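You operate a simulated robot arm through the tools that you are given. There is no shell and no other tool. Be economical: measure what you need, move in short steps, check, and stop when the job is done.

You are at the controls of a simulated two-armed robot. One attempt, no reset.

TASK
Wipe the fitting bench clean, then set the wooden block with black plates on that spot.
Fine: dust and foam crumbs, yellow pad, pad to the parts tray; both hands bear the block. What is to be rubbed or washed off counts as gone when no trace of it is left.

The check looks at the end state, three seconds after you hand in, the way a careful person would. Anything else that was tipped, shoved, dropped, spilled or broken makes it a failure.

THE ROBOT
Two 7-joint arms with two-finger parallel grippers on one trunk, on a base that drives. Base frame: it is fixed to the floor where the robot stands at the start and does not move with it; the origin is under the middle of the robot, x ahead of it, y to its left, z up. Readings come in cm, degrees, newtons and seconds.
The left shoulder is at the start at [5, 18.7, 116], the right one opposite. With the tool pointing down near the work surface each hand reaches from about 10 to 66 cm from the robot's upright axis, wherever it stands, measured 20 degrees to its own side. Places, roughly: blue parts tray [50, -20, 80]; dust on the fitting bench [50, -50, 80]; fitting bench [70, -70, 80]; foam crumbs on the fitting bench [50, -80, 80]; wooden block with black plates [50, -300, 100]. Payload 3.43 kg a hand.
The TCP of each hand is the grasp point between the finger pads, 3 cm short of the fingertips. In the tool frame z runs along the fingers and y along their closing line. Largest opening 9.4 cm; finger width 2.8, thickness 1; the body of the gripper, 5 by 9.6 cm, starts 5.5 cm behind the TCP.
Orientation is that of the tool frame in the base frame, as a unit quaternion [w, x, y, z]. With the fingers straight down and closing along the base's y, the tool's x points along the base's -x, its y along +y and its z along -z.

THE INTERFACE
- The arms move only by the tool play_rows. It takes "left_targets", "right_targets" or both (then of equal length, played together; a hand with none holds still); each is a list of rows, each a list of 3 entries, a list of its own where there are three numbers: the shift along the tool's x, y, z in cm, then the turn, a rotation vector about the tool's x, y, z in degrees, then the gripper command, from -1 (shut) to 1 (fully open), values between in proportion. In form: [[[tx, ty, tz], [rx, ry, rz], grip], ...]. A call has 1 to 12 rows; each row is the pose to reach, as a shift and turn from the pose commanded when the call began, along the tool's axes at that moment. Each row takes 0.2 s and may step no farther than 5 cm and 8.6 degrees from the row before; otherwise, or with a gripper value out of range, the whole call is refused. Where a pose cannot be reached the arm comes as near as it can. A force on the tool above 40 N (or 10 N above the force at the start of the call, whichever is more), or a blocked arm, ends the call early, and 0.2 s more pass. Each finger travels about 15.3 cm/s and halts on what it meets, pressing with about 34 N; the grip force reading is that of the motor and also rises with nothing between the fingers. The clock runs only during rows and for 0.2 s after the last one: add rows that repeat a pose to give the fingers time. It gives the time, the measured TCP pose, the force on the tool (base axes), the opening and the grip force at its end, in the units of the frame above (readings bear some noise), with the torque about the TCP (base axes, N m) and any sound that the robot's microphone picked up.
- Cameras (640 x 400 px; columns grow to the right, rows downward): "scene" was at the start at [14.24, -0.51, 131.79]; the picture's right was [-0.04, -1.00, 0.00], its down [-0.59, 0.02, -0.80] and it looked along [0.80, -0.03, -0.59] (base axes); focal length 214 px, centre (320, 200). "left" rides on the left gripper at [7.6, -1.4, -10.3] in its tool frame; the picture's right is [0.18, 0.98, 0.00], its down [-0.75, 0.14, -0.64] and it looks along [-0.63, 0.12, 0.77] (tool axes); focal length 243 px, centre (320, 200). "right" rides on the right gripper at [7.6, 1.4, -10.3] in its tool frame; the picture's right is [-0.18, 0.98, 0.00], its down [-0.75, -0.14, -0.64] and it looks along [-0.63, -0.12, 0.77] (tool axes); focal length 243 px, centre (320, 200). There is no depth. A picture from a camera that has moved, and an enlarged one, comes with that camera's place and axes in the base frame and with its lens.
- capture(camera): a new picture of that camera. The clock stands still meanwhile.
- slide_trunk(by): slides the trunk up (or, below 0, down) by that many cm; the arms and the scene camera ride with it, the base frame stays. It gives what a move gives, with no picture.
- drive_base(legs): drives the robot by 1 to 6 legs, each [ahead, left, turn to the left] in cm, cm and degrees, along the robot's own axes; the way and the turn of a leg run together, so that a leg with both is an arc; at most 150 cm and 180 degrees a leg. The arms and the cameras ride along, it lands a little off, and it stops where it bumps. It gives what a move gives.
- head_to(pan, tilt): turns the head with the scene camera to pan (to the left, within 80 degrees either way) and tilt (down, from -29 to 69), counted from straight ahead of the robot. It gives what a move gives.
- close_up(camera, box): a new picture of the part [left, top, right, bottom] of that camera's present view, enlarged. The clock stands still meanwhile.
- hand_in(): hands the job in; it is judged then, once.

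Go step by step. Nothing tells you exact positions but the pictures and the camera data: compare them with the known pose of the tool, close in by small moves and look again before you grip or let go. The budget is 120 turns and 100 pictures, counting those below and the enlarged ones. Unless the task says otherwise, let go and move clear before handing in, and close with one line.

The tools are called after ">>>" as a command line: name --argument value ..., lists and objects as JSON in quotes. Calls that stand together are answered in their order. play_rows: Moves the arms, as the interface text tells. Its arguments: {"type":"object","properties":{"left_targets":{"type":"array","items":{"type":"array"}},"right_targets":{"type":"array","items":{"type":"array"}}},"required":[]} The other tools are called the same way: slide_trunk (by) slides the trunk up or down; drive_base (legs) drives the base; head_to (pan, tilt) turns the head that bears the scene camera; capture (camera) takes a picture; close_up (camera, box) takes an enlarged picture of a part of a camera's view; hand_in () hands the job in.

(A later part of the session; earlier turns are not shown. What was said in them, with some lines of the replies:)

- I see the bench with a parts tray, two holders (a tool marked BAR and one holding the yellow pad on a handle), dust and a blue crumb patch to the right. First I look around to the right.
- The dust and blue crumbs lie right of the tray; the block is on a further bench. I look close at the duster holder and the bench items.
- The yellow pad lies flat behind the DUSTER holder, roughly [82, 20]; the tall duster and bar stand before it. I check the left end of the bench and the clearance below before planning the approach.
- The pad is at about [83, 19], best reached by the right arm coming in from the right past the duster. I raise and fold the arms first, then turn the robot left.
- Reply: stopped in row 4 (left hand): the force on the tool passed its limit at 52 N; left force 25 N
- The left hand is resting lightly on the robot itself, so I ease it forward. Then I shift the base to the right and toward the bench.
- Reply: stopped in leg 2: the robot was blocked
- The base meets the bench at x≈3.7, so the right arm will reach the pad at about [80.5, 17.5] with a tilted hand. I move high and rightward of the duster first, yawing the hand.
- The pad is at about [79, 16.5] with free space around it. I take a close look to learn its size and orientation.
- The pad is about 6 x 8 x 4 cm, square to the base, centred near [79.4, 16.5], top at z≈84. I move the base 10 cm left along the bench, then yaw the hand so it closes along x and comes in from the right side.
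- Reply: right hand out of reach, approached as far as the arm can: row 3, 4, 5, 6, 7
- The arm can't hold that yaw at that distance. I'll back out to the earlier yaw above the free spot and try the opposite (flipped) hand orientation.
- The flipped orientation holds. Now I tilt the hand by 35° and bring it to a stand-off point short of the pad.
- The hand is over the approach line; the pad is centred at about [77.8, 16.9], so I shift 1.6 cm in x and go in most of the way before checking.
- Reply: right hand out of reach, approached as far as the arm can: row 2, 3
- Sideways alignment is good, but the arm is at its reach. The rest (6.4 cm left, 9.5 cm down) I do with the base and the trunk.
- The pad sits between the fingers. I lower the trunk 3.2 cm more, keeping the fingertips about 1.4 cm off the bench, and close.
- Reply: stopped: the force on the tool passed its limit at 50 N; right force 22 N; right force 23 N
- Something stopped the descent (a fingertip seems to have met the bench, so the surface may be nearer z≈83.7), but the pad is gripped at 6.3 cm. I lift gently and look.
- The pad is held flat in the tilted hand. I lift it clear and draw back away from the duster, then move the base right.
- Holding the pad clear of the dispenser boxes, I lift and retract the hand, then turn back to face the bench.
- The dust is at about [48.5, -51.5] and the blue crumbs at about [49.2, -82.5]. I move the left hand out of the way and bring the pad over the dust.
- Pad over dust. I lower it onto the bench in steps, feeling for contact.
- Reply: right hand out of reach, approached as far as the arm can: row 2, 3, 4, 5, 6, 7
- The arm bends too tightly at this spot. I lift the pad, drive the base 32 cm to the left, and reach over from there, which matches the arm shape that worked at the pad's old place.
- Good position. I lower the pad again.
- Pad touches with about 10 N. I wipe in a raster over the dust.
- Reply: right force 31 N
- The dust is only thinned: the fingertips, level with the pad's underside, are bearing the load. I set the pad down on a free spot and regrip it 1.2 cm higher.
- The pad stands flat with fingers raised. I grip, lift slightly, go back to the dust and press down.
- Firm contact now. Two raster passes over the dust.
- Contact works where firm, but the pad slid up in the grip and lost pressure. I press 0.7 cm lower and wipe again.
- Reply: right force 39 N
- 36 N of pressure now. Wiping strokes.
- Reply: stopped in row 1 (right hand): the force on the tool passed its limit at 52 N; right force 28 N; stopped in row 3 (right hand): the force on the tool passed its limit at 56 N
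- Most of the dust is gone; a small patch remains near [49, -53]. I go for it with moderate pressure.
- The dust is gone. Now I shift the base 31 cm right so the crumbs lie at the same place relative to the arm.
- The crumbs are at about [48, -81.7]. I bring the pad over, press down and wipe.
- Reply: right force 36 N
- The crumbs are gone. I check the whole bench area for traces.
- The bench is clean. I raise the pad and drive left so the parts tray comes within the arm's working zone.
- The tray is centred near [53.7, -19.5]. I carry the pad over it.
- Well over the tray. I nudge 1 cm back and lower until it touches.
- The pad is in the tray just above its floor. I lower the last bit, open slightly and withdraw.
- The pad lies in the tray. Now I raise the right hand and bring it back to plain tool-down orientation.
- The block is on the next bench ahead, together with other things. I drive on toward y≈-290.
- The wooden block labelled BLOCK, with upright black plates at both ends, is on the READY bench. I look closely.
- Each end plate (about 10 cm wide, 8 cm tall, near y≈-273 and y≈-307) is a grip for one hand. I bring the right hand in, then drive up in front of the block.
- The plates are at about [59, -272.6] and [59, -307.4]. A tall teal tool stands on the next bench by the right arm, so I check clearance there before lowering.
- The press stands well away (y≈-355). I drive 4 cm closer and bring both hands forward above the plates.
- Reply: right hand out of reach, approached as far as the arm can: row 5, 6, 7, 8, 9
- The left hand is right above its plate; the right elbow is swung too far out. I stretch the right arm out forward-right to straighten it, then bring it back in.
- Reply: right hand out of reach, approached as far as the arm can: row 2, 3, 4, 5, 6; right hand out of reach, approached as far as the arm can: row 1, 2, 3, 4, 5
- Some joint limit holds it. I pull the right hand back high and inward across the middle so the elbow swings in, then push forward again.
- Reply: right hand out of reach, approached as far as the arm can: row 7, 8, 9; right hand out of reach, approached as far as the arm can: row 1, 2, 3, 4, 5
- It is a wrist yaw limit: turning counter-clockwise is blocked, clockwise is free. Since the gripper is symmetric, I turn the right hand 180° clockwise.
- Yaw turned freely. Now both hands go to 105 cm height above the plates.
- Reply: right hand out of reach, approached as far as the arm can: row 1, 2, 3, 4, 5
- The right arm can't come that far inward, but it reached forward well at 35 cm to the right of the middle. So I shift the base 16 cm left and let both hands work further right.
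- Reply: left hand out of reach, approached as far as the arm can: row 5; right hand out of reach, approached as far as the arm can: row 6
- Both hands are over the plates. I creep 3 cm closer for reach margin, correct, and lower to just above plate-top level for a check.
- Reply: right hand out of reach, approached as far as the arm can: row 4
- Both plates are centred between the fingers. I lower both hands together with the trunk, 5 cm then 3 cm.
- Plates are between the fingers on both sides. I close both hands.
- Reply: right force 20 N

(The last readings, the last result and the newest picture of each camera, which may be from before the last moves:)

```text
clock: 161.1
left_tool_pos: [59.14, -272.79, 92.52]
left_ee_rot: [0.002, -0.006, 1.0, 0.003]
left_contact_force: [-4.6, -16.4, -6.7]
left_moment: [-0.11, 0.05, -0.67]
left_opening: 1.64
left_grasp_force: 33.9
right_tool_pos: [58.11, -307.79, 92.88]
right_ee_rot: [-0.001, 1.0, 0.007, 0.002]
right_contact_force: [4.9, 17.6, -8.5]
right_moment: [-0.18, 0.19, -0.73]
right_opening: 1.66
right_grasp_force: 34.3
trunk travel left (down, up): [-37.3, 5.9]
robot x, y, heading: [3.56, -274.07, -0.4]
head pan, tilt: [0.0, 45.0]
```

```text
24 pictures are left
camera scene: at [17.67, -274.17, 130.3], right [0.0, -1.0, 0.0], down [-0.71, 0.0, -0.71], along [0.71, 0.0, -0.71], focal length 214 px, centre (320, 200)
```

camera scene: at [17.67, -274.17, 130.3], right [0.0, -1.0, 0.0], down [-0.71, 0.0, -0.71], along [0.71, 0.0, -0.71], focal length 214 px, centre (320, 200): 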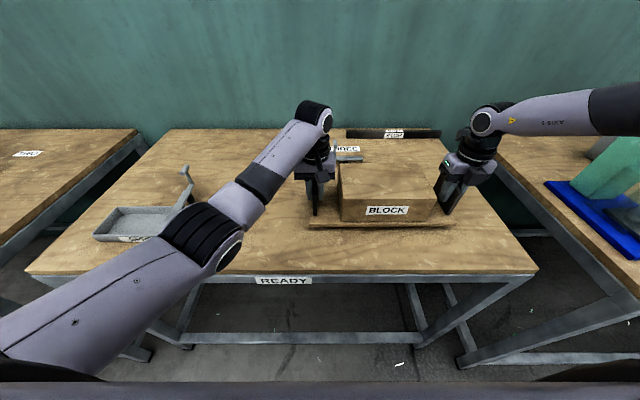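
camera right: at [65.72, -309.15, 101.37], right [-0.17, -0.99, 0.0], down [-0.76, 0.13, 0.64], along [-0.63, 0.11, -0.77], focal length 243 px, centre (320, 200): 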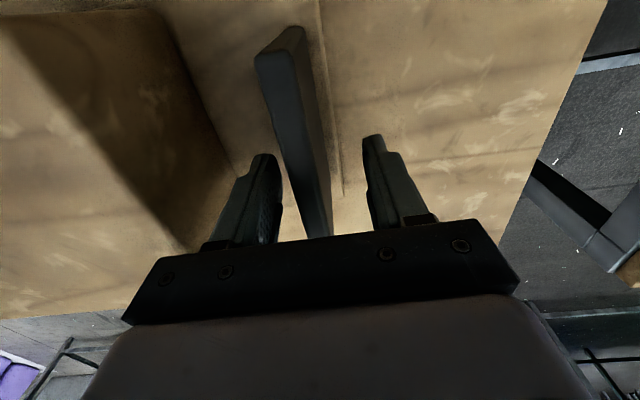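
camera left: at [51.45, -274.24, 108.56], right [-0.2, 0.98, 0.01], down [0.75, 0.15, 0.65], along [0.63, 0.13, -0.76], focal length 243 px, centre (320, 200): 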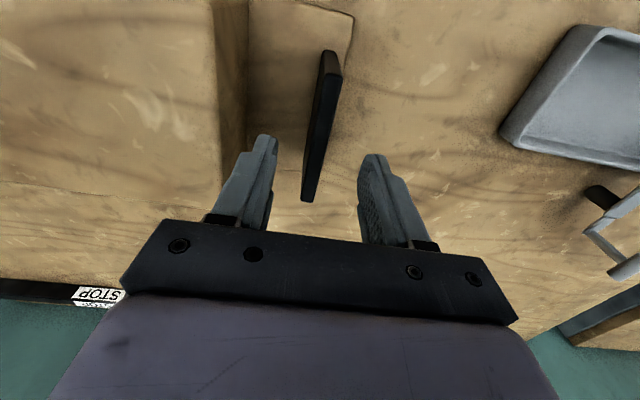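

The block is lifting evenly, about 1.5 kg between both hands. I raise it further, back away from the bench and drive left.

>>> slide_trunk --by 5.5

>>> drive_base --legs '[[-34, 0, 0]]'

>>> capture --camera "scene"

```text
clock: 162.1
left_tool_pos: [59.33, -272.81, 98.16]
left_ee_rot: [0.001, -0.006, 1.0, 0.001]
left_contact_force: [-4.3, -18.9, -6.9]
left_moment: [-0.07, 0.01, -0.69]
left_opening: 1.61
left_grasp_force: 33.9
right_tool_pos: [58.1, -307.82, 98.48]
right_ee_rot: [0.0, 1.0, 0.006, 0.002]
right_contact_force: [5.3, 19.0, -8.6]
right_moment: [-0.16, 0.15, -0.76]
right_opening: 1.64
right_grasp_force: 33.9
trunk travel left (down, up): [-42.8, 0.4]
robot x, y, heading: [3.95, -273.88, -0.3]
head pan, tilt: [0.0, 45.0]
```

```text
clock: 164.3
left_tool_pos: [25.49, -272.76, 98.12]
left_ee_rot: [0.002, -0.006, 1.0, 0.001]
left_contact_force: [-4.0, -19.1, -6.2]
left_moment: [-0.09, 0.03, -0.67]
left_opening: 1.67
left_grasp_force: 34.1
right_tool_pos: [24.5, -307.78, 98.46]
right_ee_rot: [-0.001, 1.0, 0.005, 0.001]
right_contact_force: [5.8, 18.0, -8.0]
right_moment: [-0.12, 0.07, -0.71]
right_opening: 1.65
right_grasp_force: 34.3
trunk travel left (down, up): [-42.8, 0.4]
robot x, y, heading: [-30.0, -273.71, -0.2]
head pan, tilt: [0.0, 45.0]
```

```text
23 pictures are left
camera scene: at [-16.06, -274.07, 135.82], right [0.0, -1.0, 0.0], down [-0.71, 0.0, -0.71], along [0.71, 0.0, -0.71], focal length 214 px, centre (320, 200)
```

scene: 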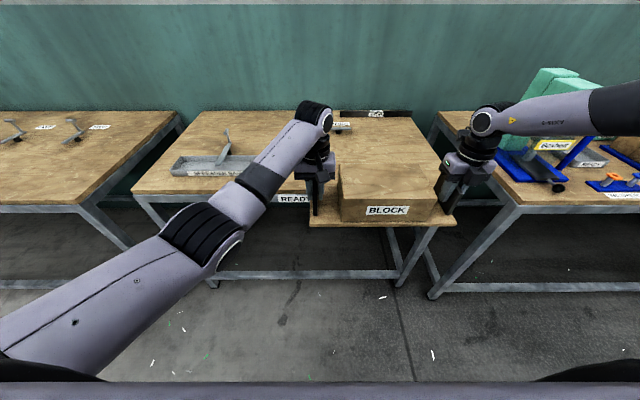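

Held level. I drive left toward the fitting bench in two legs.

>>> drive_base --legs '[[0, 112, 0], [0, 111, 0]]'

>>> capture --camera "scene"

```text
clock: 184.0
left_tool_pos: [26.75, -50.1, 98.1]
left_ee_rot: [0.001, -0.004, 1.0, 0.001]
left_contact_force: [-3.7, -1.4, -7.3]
left_moment: [-0.25, 0.08, -0.64]
left_opening: 1.65
left_grasp_force: 34.2
right_tool_pos: [25.62, -85.13, 98.42]
right_ee_rot: [0.0, 1.0, 0.006, 0.002]
right_contact_force: [3.5, 2.2, -8.4]
right_moment: [0.04, 0.1, -0.74]
right_opening: 1.65
right_grasp_force: 33.6
trunk travel left (down, up): [-42.8, 0.4]
robot x, y, heading: [-28.52, -50.96, -0.5]
head pan, tilt: [0.0, 45.0]
```

```text
22 pictures are left
camera scene: at [-14.8, -51.41, 135.81], right [0.0, -1.0, 0.0], down [-0.71, 0.0, -0.71], along [0.71, 0.0, -0.71], focal length 214 px, centre (320, 200)
```

scene: 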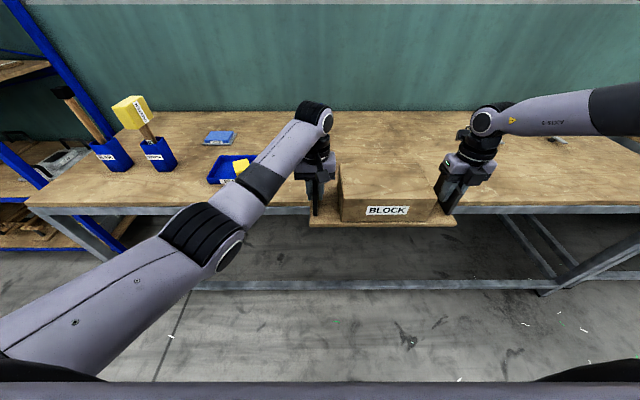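

Block centre is now at y≈-67.6, in line with the cleaned spot. I drive 24 cm ahead to bring it over.

>>> drive_base --legs '[[24, 0, 0.4]]'

>>> capture --camera "scene"

>>> capture --camera "left"

>>> capture --camera "right"

```text
clock: 185.7
left_tool_pos: [50.63, -49.72, 98.02]
left_ee_rot: [0.0, -0.009, 1.0, 0.001]
left_contact_force: [-3.8, -0.7, -6.4]
left_moment: [-0.37, 0.09, -0.57]
left_opening: 1.63
left_grasp_force: 33.7
right_tool_pos: [49.8, -84.82, 98.36]
right_ee_rot: [0.0, 1.0, 0.009, 0.001]
right_contact_force: [3.8, 0.8, -8.3]
right_moment: [0.02, 0.15, -0.69]
right_opening: 1.67
right_grasp_force: 33.8
trunk travel left (down, up): [-42.8, 0.4]
robot x, y, heading: [-4.92, -51.11, 0.1]
head pan, tilt: [0.0, 45.0]
```

```text
21 pictures are left
camera scene: at [9.07, -51.32, 135.8], right [0.0, -1.0, 0.0], down [-0.71, 0.0, -0.71], along [0.71, 0.0, -0.71], focal length 214 px, centre (320, 200)
```

scene: 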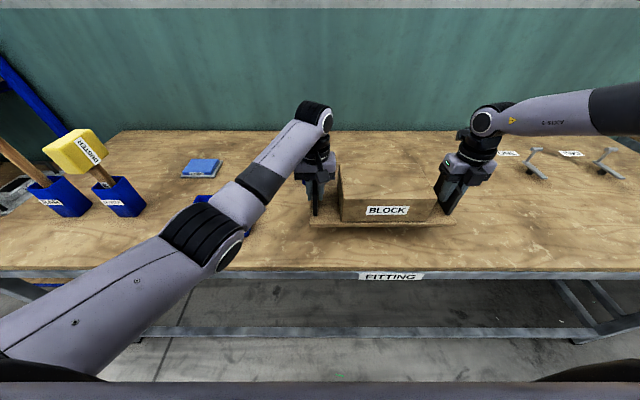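

```text
20 pictures are left
camera left: at [42.88, -51.4, 108.22], right [-0.2, 0.98, 0.0], down [0.75, 0.15, 0.64], along [0.63, 0.13, -0.77], focal length 243 px, centre (320, 200)
```

left: 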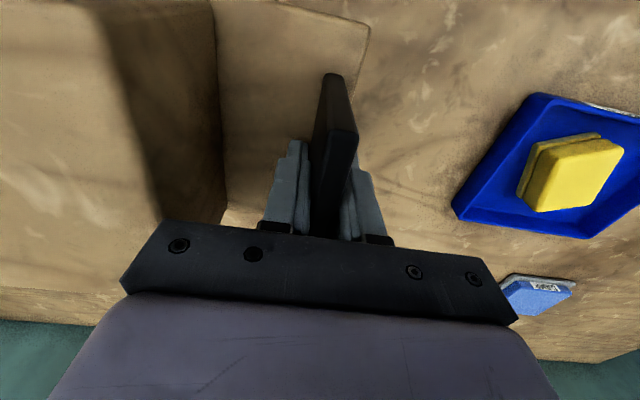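

```text
19 pictures are left
camera right: at [57.44, -86.07, 108.7], right [-0.17, -0.99, 0.0], down [-0.76, 0.13, 0.64], along [-0.63, 0.11, -0.77], focal length 243 px, centre (320, 200)
```

right: 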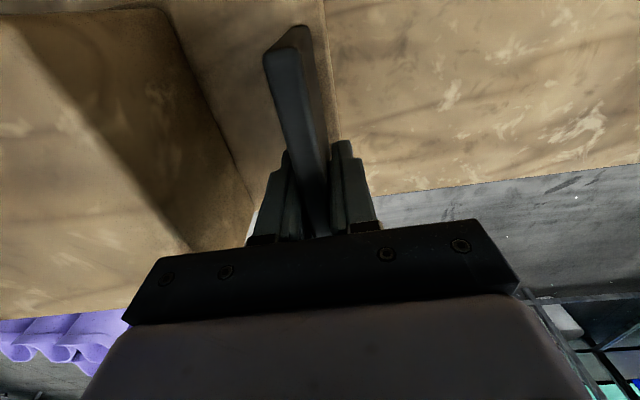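

Everything is clear: tray well to the left, bench empty below. I lower with the trunk toward contact.

>>> slide_trunk --by -6.2

>>> slide_trunk --by -0.8

>>> capture --camera "scene"

```text
clock: 186.8
left_tool_pos: [50.47, -49.7, 91.9]
left_ee_rot: [0.001, -0.009, 1.0, 0.001]
left_contact_force: [-3.5, -0.1, -5.4]
left_moment: [-0.44, -0.17, -0.46]
left_opening: 1.67
left_grasp_force: 33.8
right_tool_pos: [49.69, -84.79, 92.22]
right_ee_rot: [-0.001, 1.0, 0.009, 0.003]
right_contact_force: [3.6, -0.4, -9.6]
right_moment: [0.03, 0.33, -0.64]
right_opening: 1.64
right_grasp_force: 34.2
trunk travel left (down, up): [-36.6, 6.6]
robot x, y, heading: [-4.58, -51.03, 0.2]
head pan, tilt: [0.0, 45.0]
```

```text
clock: 187.3
left_tool_pos: [50.51, -49.76, 91.12]
left_ee_rot: [0.0, -0.008, 1.0, 0.002]
left_contact_force: [-2.9, -0.6, -5.1]
left_moment: [-0.43, -0.02, -0.52]
left_opening: 1.63
left_grasp_force: 34.6
right_tool_pos: [49.7, -84.79, 91.31]
right_ee_rot: [0.0, 1.0, 0.009, 0.003]
right_contact_force: [4.2, 1.2, -8.4]
right_moment: [0.03, 0.15, -0.64]
right_opening: 1.65
right_grasp_force: 33.8
trunk travel left (down, up): [-35.8, 7.4]
robot x, y, heading: [-4.89, -51.34, 0.0]
head pan, tilt: [0.0, 45.0]
```

```text
18 pictures are left
camera scene: at [8.97, -51.31, 128.81], right [0.0, -1.0, 0.0], down [-0.71, 0.0, -0.71], along [0.71, 0.0, -0.71], focal length 214 px, centre (320, 200)
```

scene: 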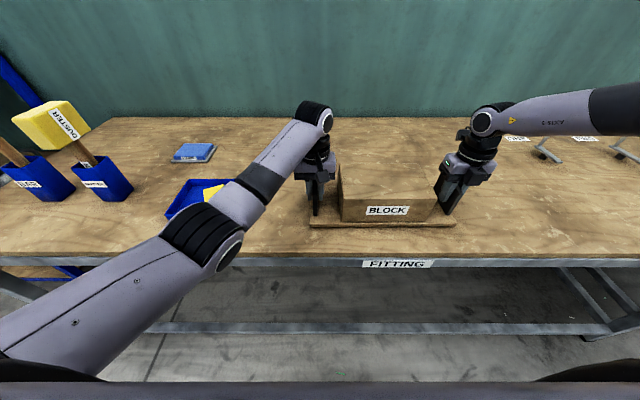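

Still hanging with about 0.4 cm or less to go. I lower in small steps until the weight comes off.

>>> slide_trunk --by -0.4

>>> slide_trunk --by -0.3

```text
clock: 187.8
left_tool_pos: [50.51, -49.64, 90.7]
left_ee_rot: [0.001, -0.009, 1.0, 0.002]
left_contact_force: [-3.1, -1.2, -6.0]
left_moment: [-0.49, -0.18, -0.42]
left_opening: 1.66
left_grasp_force: 34.0
right_tool_pos: [49.69, -84.77, 91.08]
right_ee_rot: [-0.001, 1.0, 0.009, 0.003]
right_contact_force: [3.7, 0.1, -5.8]
right_moment: [-0.11, -0.13, -0.59]
right_opening: 1.64
right_grasp_force: 34.3
trunk travel left (down, up): [-35.4, 7.8]
robot x, y, heading: [-4.86, -51.18, 0.0]
head pan, tilt: [0.0, 45.0]
```

```text
clock: 188.4
left_tool_pos: [50.36, -49.7, 90.68]
left_ee_rot: [0.004, -0.009, 1.0, 0.001]
left_contact_force: [2.2, -1.3, 6.1]
left_moment: [-0.31, 0.73, -0.48]
left_opening: 1.67
left_grasp_force: 34.4
right_tool_pos: [49.73, -84.66, 91.04]
right_ee_rot: [0.0, 1.0, 0.009, 0.006]
right_contact_force: [1.8, -2.7, 10.0]
right_moment: [0.04, 0.15, -0.51]
right_opening: 1.6
right_grasp_force: 34.3
trunk travel left (down, up): [-35.1, 8.1]
robot x, y, heading: [-4.75, -51.01, -0.0]
head pan, tilt: [0.0, 45.0]
```

The block now rests on the bench (both forces turned upward). I open both hands and raise the trunk clear.

>>> play_rows --left_targets '[[[0, 0, 0], [0, 0, 0], -0.6], [[0, 0, 0], [0, 0, 0], -0.2], [[0, 0, 0], [0, 0, 0], 0.1], [[0, 0, 0], [0, 0, 0], 0.1]]' --right_targets '[[[0, 0, 0], [0, 0, 0], -0.6], [[0, 0, 0], [0, 0, 0], -0.2], [[0, 0, 0], [0, 0, 0], 0.1], [[0, 0, 0], [0, 0, 0], 0.1]]'

>>> slide_trunk --by 7.8

>>> capture --camera "scene"

```text
clock: 189.4
left_tool_pos: [50.42, -49.71, 90.34]
left_ee_rot: [0.001, -0.009, 1.0, 0.002]
left_contact_force: [-1.2, -0.7, 0.1]
left_moment: [0.03, 0.01, 0.01]
left_opening: 5.16
left_grasp_force: 0.0
right_tool_pos: [49.56, -84.71, 90.84]
right_ee_rot: [0.0, 1.0, 0.008, 0.003]
right_contact_force: [-0.3, -0.1, -0.3]
right_moment: [-0.03, -0.01, -0.01]
right_opening: 5.17
right_grasp_force: 0.0
trunk travel left (down, up): [-35.1, 8.1]
robot x, y, heading: [-4.57, -51.31, 0.3]
head pan, tilt: [0.0, 45.0]
```

```text
clock: 190.5
left_tool_pos: [50.44, -49.81, 98.32]
left_ee_rot: [0.001, -0.008, 1.0, 0.002]
left_contact_force: [1.1, -0.2, -0.2]
left_moment: [0.04, -0.02, 0.01]
left_opening: 5.17
left_grasp_force: 0.0
right_tool_pos: [49.57, -84.71, 98.61]
right_ee_rot: [0.0, 1.0, 0.009, 0.003]
right_contact_force: [-0.3, -0.6, -0.1]
right_moment: [0.0, 0.03, 0.02]
right_opening: 5.2
right_grasp_force: 0.1
trunk travel left (down, up): [-42.9, 0.3]
robot x, y, heading: [-4.86, -51.33, 0.2]
head pan, tilt: [0.0, 45.0]
```

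```text
17 pictures are left
camera scene: at [8.87, -51.29, 135.93], right [0.0, -1.0, 0.0], down [-0.71, 0.0, -0.71], along [0.71, 0.0, -0.71], focal length 214 px, centre (320, 200)
```

scene: 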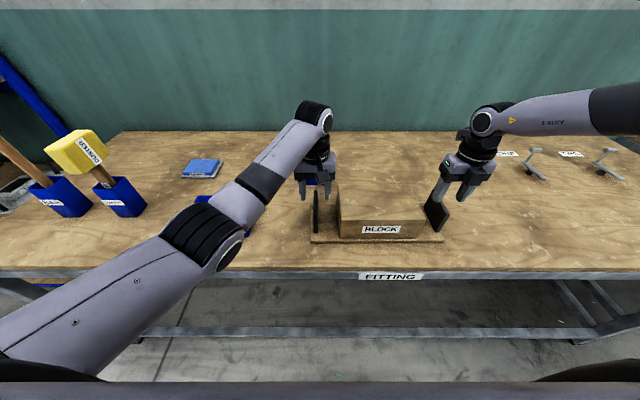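

The block stands on the spot. I raise both hands further, back off, and take a last look.

>>> play_rows --left_targets '[[[0, 0, -3], [0, 0, 0], 0.1], [[0, 0, -6], [0, 0, 0], 0.1], [[0, 0, -9], [0, 0, 0], 0.1]]' --right_targets '[[[0, 0, -3], [0, 0, 0], 0.1], [[0, 0, -6], [0, 0, 0], 0.1], [[0, 0, -9], [0, 0, 0], 0.1]]'

>>> drive_base --legs '[[-40, 0, 0]]'

>>> head_to --pan 0 --tilt 30

>>> capture --camera "scene"

>>> close_up --camera "scene" --box '[220, 120, 460, 270]'

```text
clock: 191.3
left_tool_pos: [50.39, -49.63, 107.36]
left_ee_rot: [0.001, -0.008, 1.0, 0.002]
left_contact_force: [-0.2, -0.2, -0.3]
left_moment: [0.03, 0.01, 0.0]
left_opening: 5.18
left_grasp_force: 0.1
right_tool_pos: [49.55, -84.57, 107.64]
right_ee_rot: [0.0, 1.0, 0.009, 0.002]
right_contact_force: [0.4, 0.0, -0.1]
right_moment: [0.0, 0.0, 0.0]
right_opening: 5.15
right_grasp_force: 0.0
trunk travel left (down, up): [-42.9, 0.3]
robot x, y, heading: [-4.93, -51.21, 0.3]
head pan, tilt: [0.0, 45.0]
```

```text
clock: 193.8
left_tool_pos: [10.84, -49.86, 107.25]
left_ee_rot: [0.002, -0.008, 1.0, 0.002]
left_contact_force: [-1.1, 0.9, 0.8]
left_moment: [0.0, -0.02, 0.02]
left_opening: 5.18
left_grasp_force: 0.0
right_tool_pos: [10.05, -84.93, 107.64]
right_ee_rot: [0.0, 1.0, 0.008, 0.003]
right_contact_force: [-0.1, 0.7, 0.5]
right_moment: [0.02, 0.01, 0.03]
right_opening: 5.17
right_grasp_force: 0.0
trunk travel left (down, up): [-42.9, 0.3]
robot x, y, heading: [-44.47, -51.05, 0.1]
head pan, tilt: [0.0, 45.0]
```

```text
clock: 194.6
left_tool_pos: [10.85, -49.83, 107.3]
left_ee_rot: [0.001, -0.009, 1.0, 0.001]
left_contact_force: [-0.6, 0.1, 0.2]
left_moment: [-0.06, -0.01, 0.0]
left_opening: 5.18
left_grasp_force: 0.1
right_tool_pos: [10.07, -84.77, 107.65]
right_ee_rot: [0.0, 1.0, 0.009, 0.003]
right_contact_force: [-0.7, 0.1, 0.1]
right_moment: [0.01, 0.01, -0.03]
right_opening: 5.2
right_grasp_force: 0.1
trunk travel left (down, up): [-42.9, 0.3]
robot x, y, heading: [-44.07, -51.11, 0.2]
head pan, tilt: [0.0, 30.0]
```

```text
16 pictures are left
camera scene: at [-29.7, -51.41, 138.19], right [0.0, -1.0, 0.0], down [-0.5, 0.0, -0.87], along [0.87, 0.0, -0.5], focal length 214 px, centre (320, 200)
```

scene: 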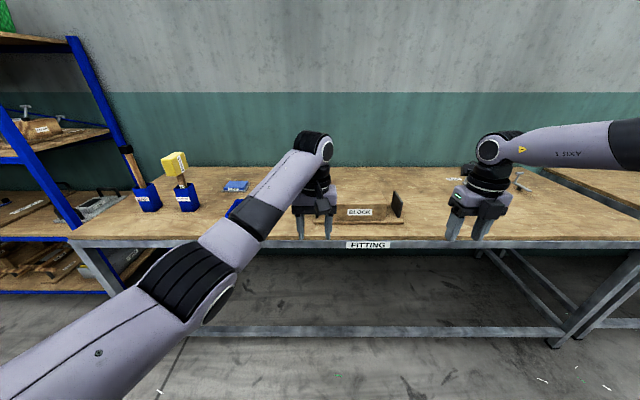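

```text
2.67 times, centred on (340, 195) of scene
camera zoom: at [-29.7, -51.41, 138.19], right [0.0, -1.0, 0.0], down [-0.5, 0.0, -0.87], along [0.87, 0.0, -0.5], focal length 572 px, centre (267, 213)
```

zoom: 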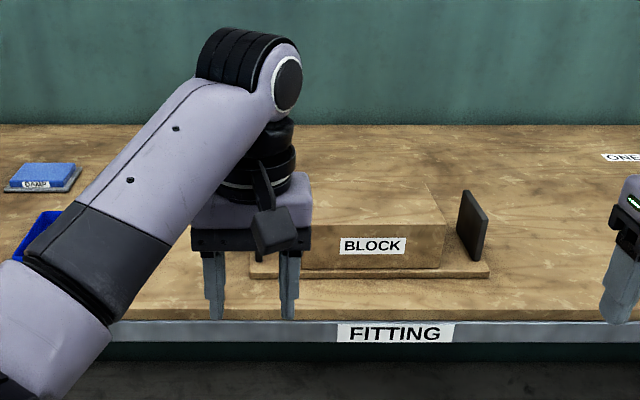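

The block stands flat on the fitting bench. I shift aside once to see the parts hidden behind the left arm.

>>> drive_base --legs '[[0, -35, 0]]'

>>> head_to --pan 25 --tilt 30

>>> capture --camera "scene"

>>> capture --camera "left"

```text
clock: 198.2
left_tool_pos: [11.13, -84.94, 107.26]
left_ee_rot: [0.001, -0.009, 1.0, 0.002]
left_contact_force: [0.1, 0.7, -0.2]
left_moment: [-0.01, 0.03, 0.01]
left_opening: 5.16
left_grasp_force: 0.0
right_tool_pos: [10.11, -120.0, 107.5]
right_ee_rot: [0.0, 1.0, 0.009, 0.002]
right_contact_force: [-0.1, 0.3, -0.2]
right_moment: [0.01, -0.01, 0.01]
right_opening: 5.17
right_grasp_force: 0.1
trunk travel left (down, up): [-42.9, 0.3]
robot x, y, heading: [-44.07, -86.18, -0.1]
head pan, tilt: [0.0, 30.0]
```

```text
clock: 199.1
left_tool_pos: [11.05, -84.95, 107.32]
left_ee_rot: [0.001, -0.009, 1.0, 0.001]
left_contact_force: [0.8, 0.2, -0.4]
left_moment: [0.01, 0.0, -0.01]
left_opening: 5.18
left_grasp_force: 0.1
right_tool_pos: [10.15, -119.99, 107.65]
right_ee_rot: [0.0, 1.0, 0.009, 0.002]
right_contact_force: [-0.5, -1.1, -0.5]
right_moment: [0.05, 0.02, 0.02]
right_opening: 5.17
right_grasp_force: 0.0
trunk travel left (down, up): [-42.9, 0.3]
robot x, y, heading: [-44.1, -86.31, 0.1]
head pan, tilt: [25.0, 30.0]
```

```text
14 pictures are left
camera scene: at [-30.45, -82.74, 138.19], right [0.42, -0.91, 0.0], down [-0.45, -0.21, -0.87], along [0.78, 0.37, -0.5], focal length 214 px, centre (320, 200)
```

scene: 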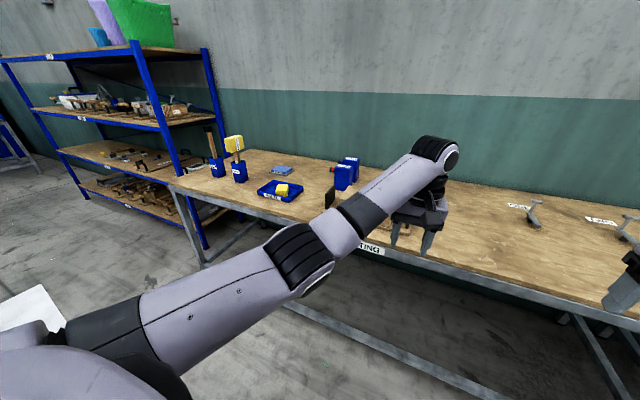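

```text
13 pictures are left
camera left: at [3.38, -86.61, 117.42], right [-0.2, 0.98, 0.0], down [0.75, 0.15, 0.64], along [0.63, 0.13, -0.76], focal length 243 px, centre (320, 200)
```

left: 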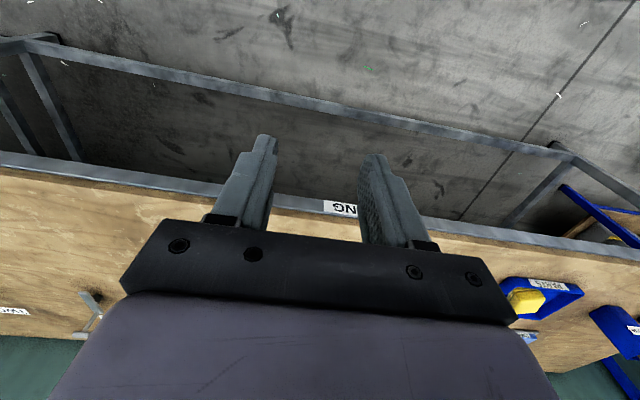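

All is in place: duster, bar, damp pad and boxes stand untouched, the yellow pad is in the parts tray, the bench is clean and the block stands on it. Both hands are clear, so I hand in.

>>> hand_in

```text
The job is handed in.
```

The fitting bench is wiped clean of dust and foam crumbs, with no trace visible in the last pictures before the block went down. The yellow pad is in the parts tray, and the wooden block with black plates stands on the wiped spot, carried there with both hands.
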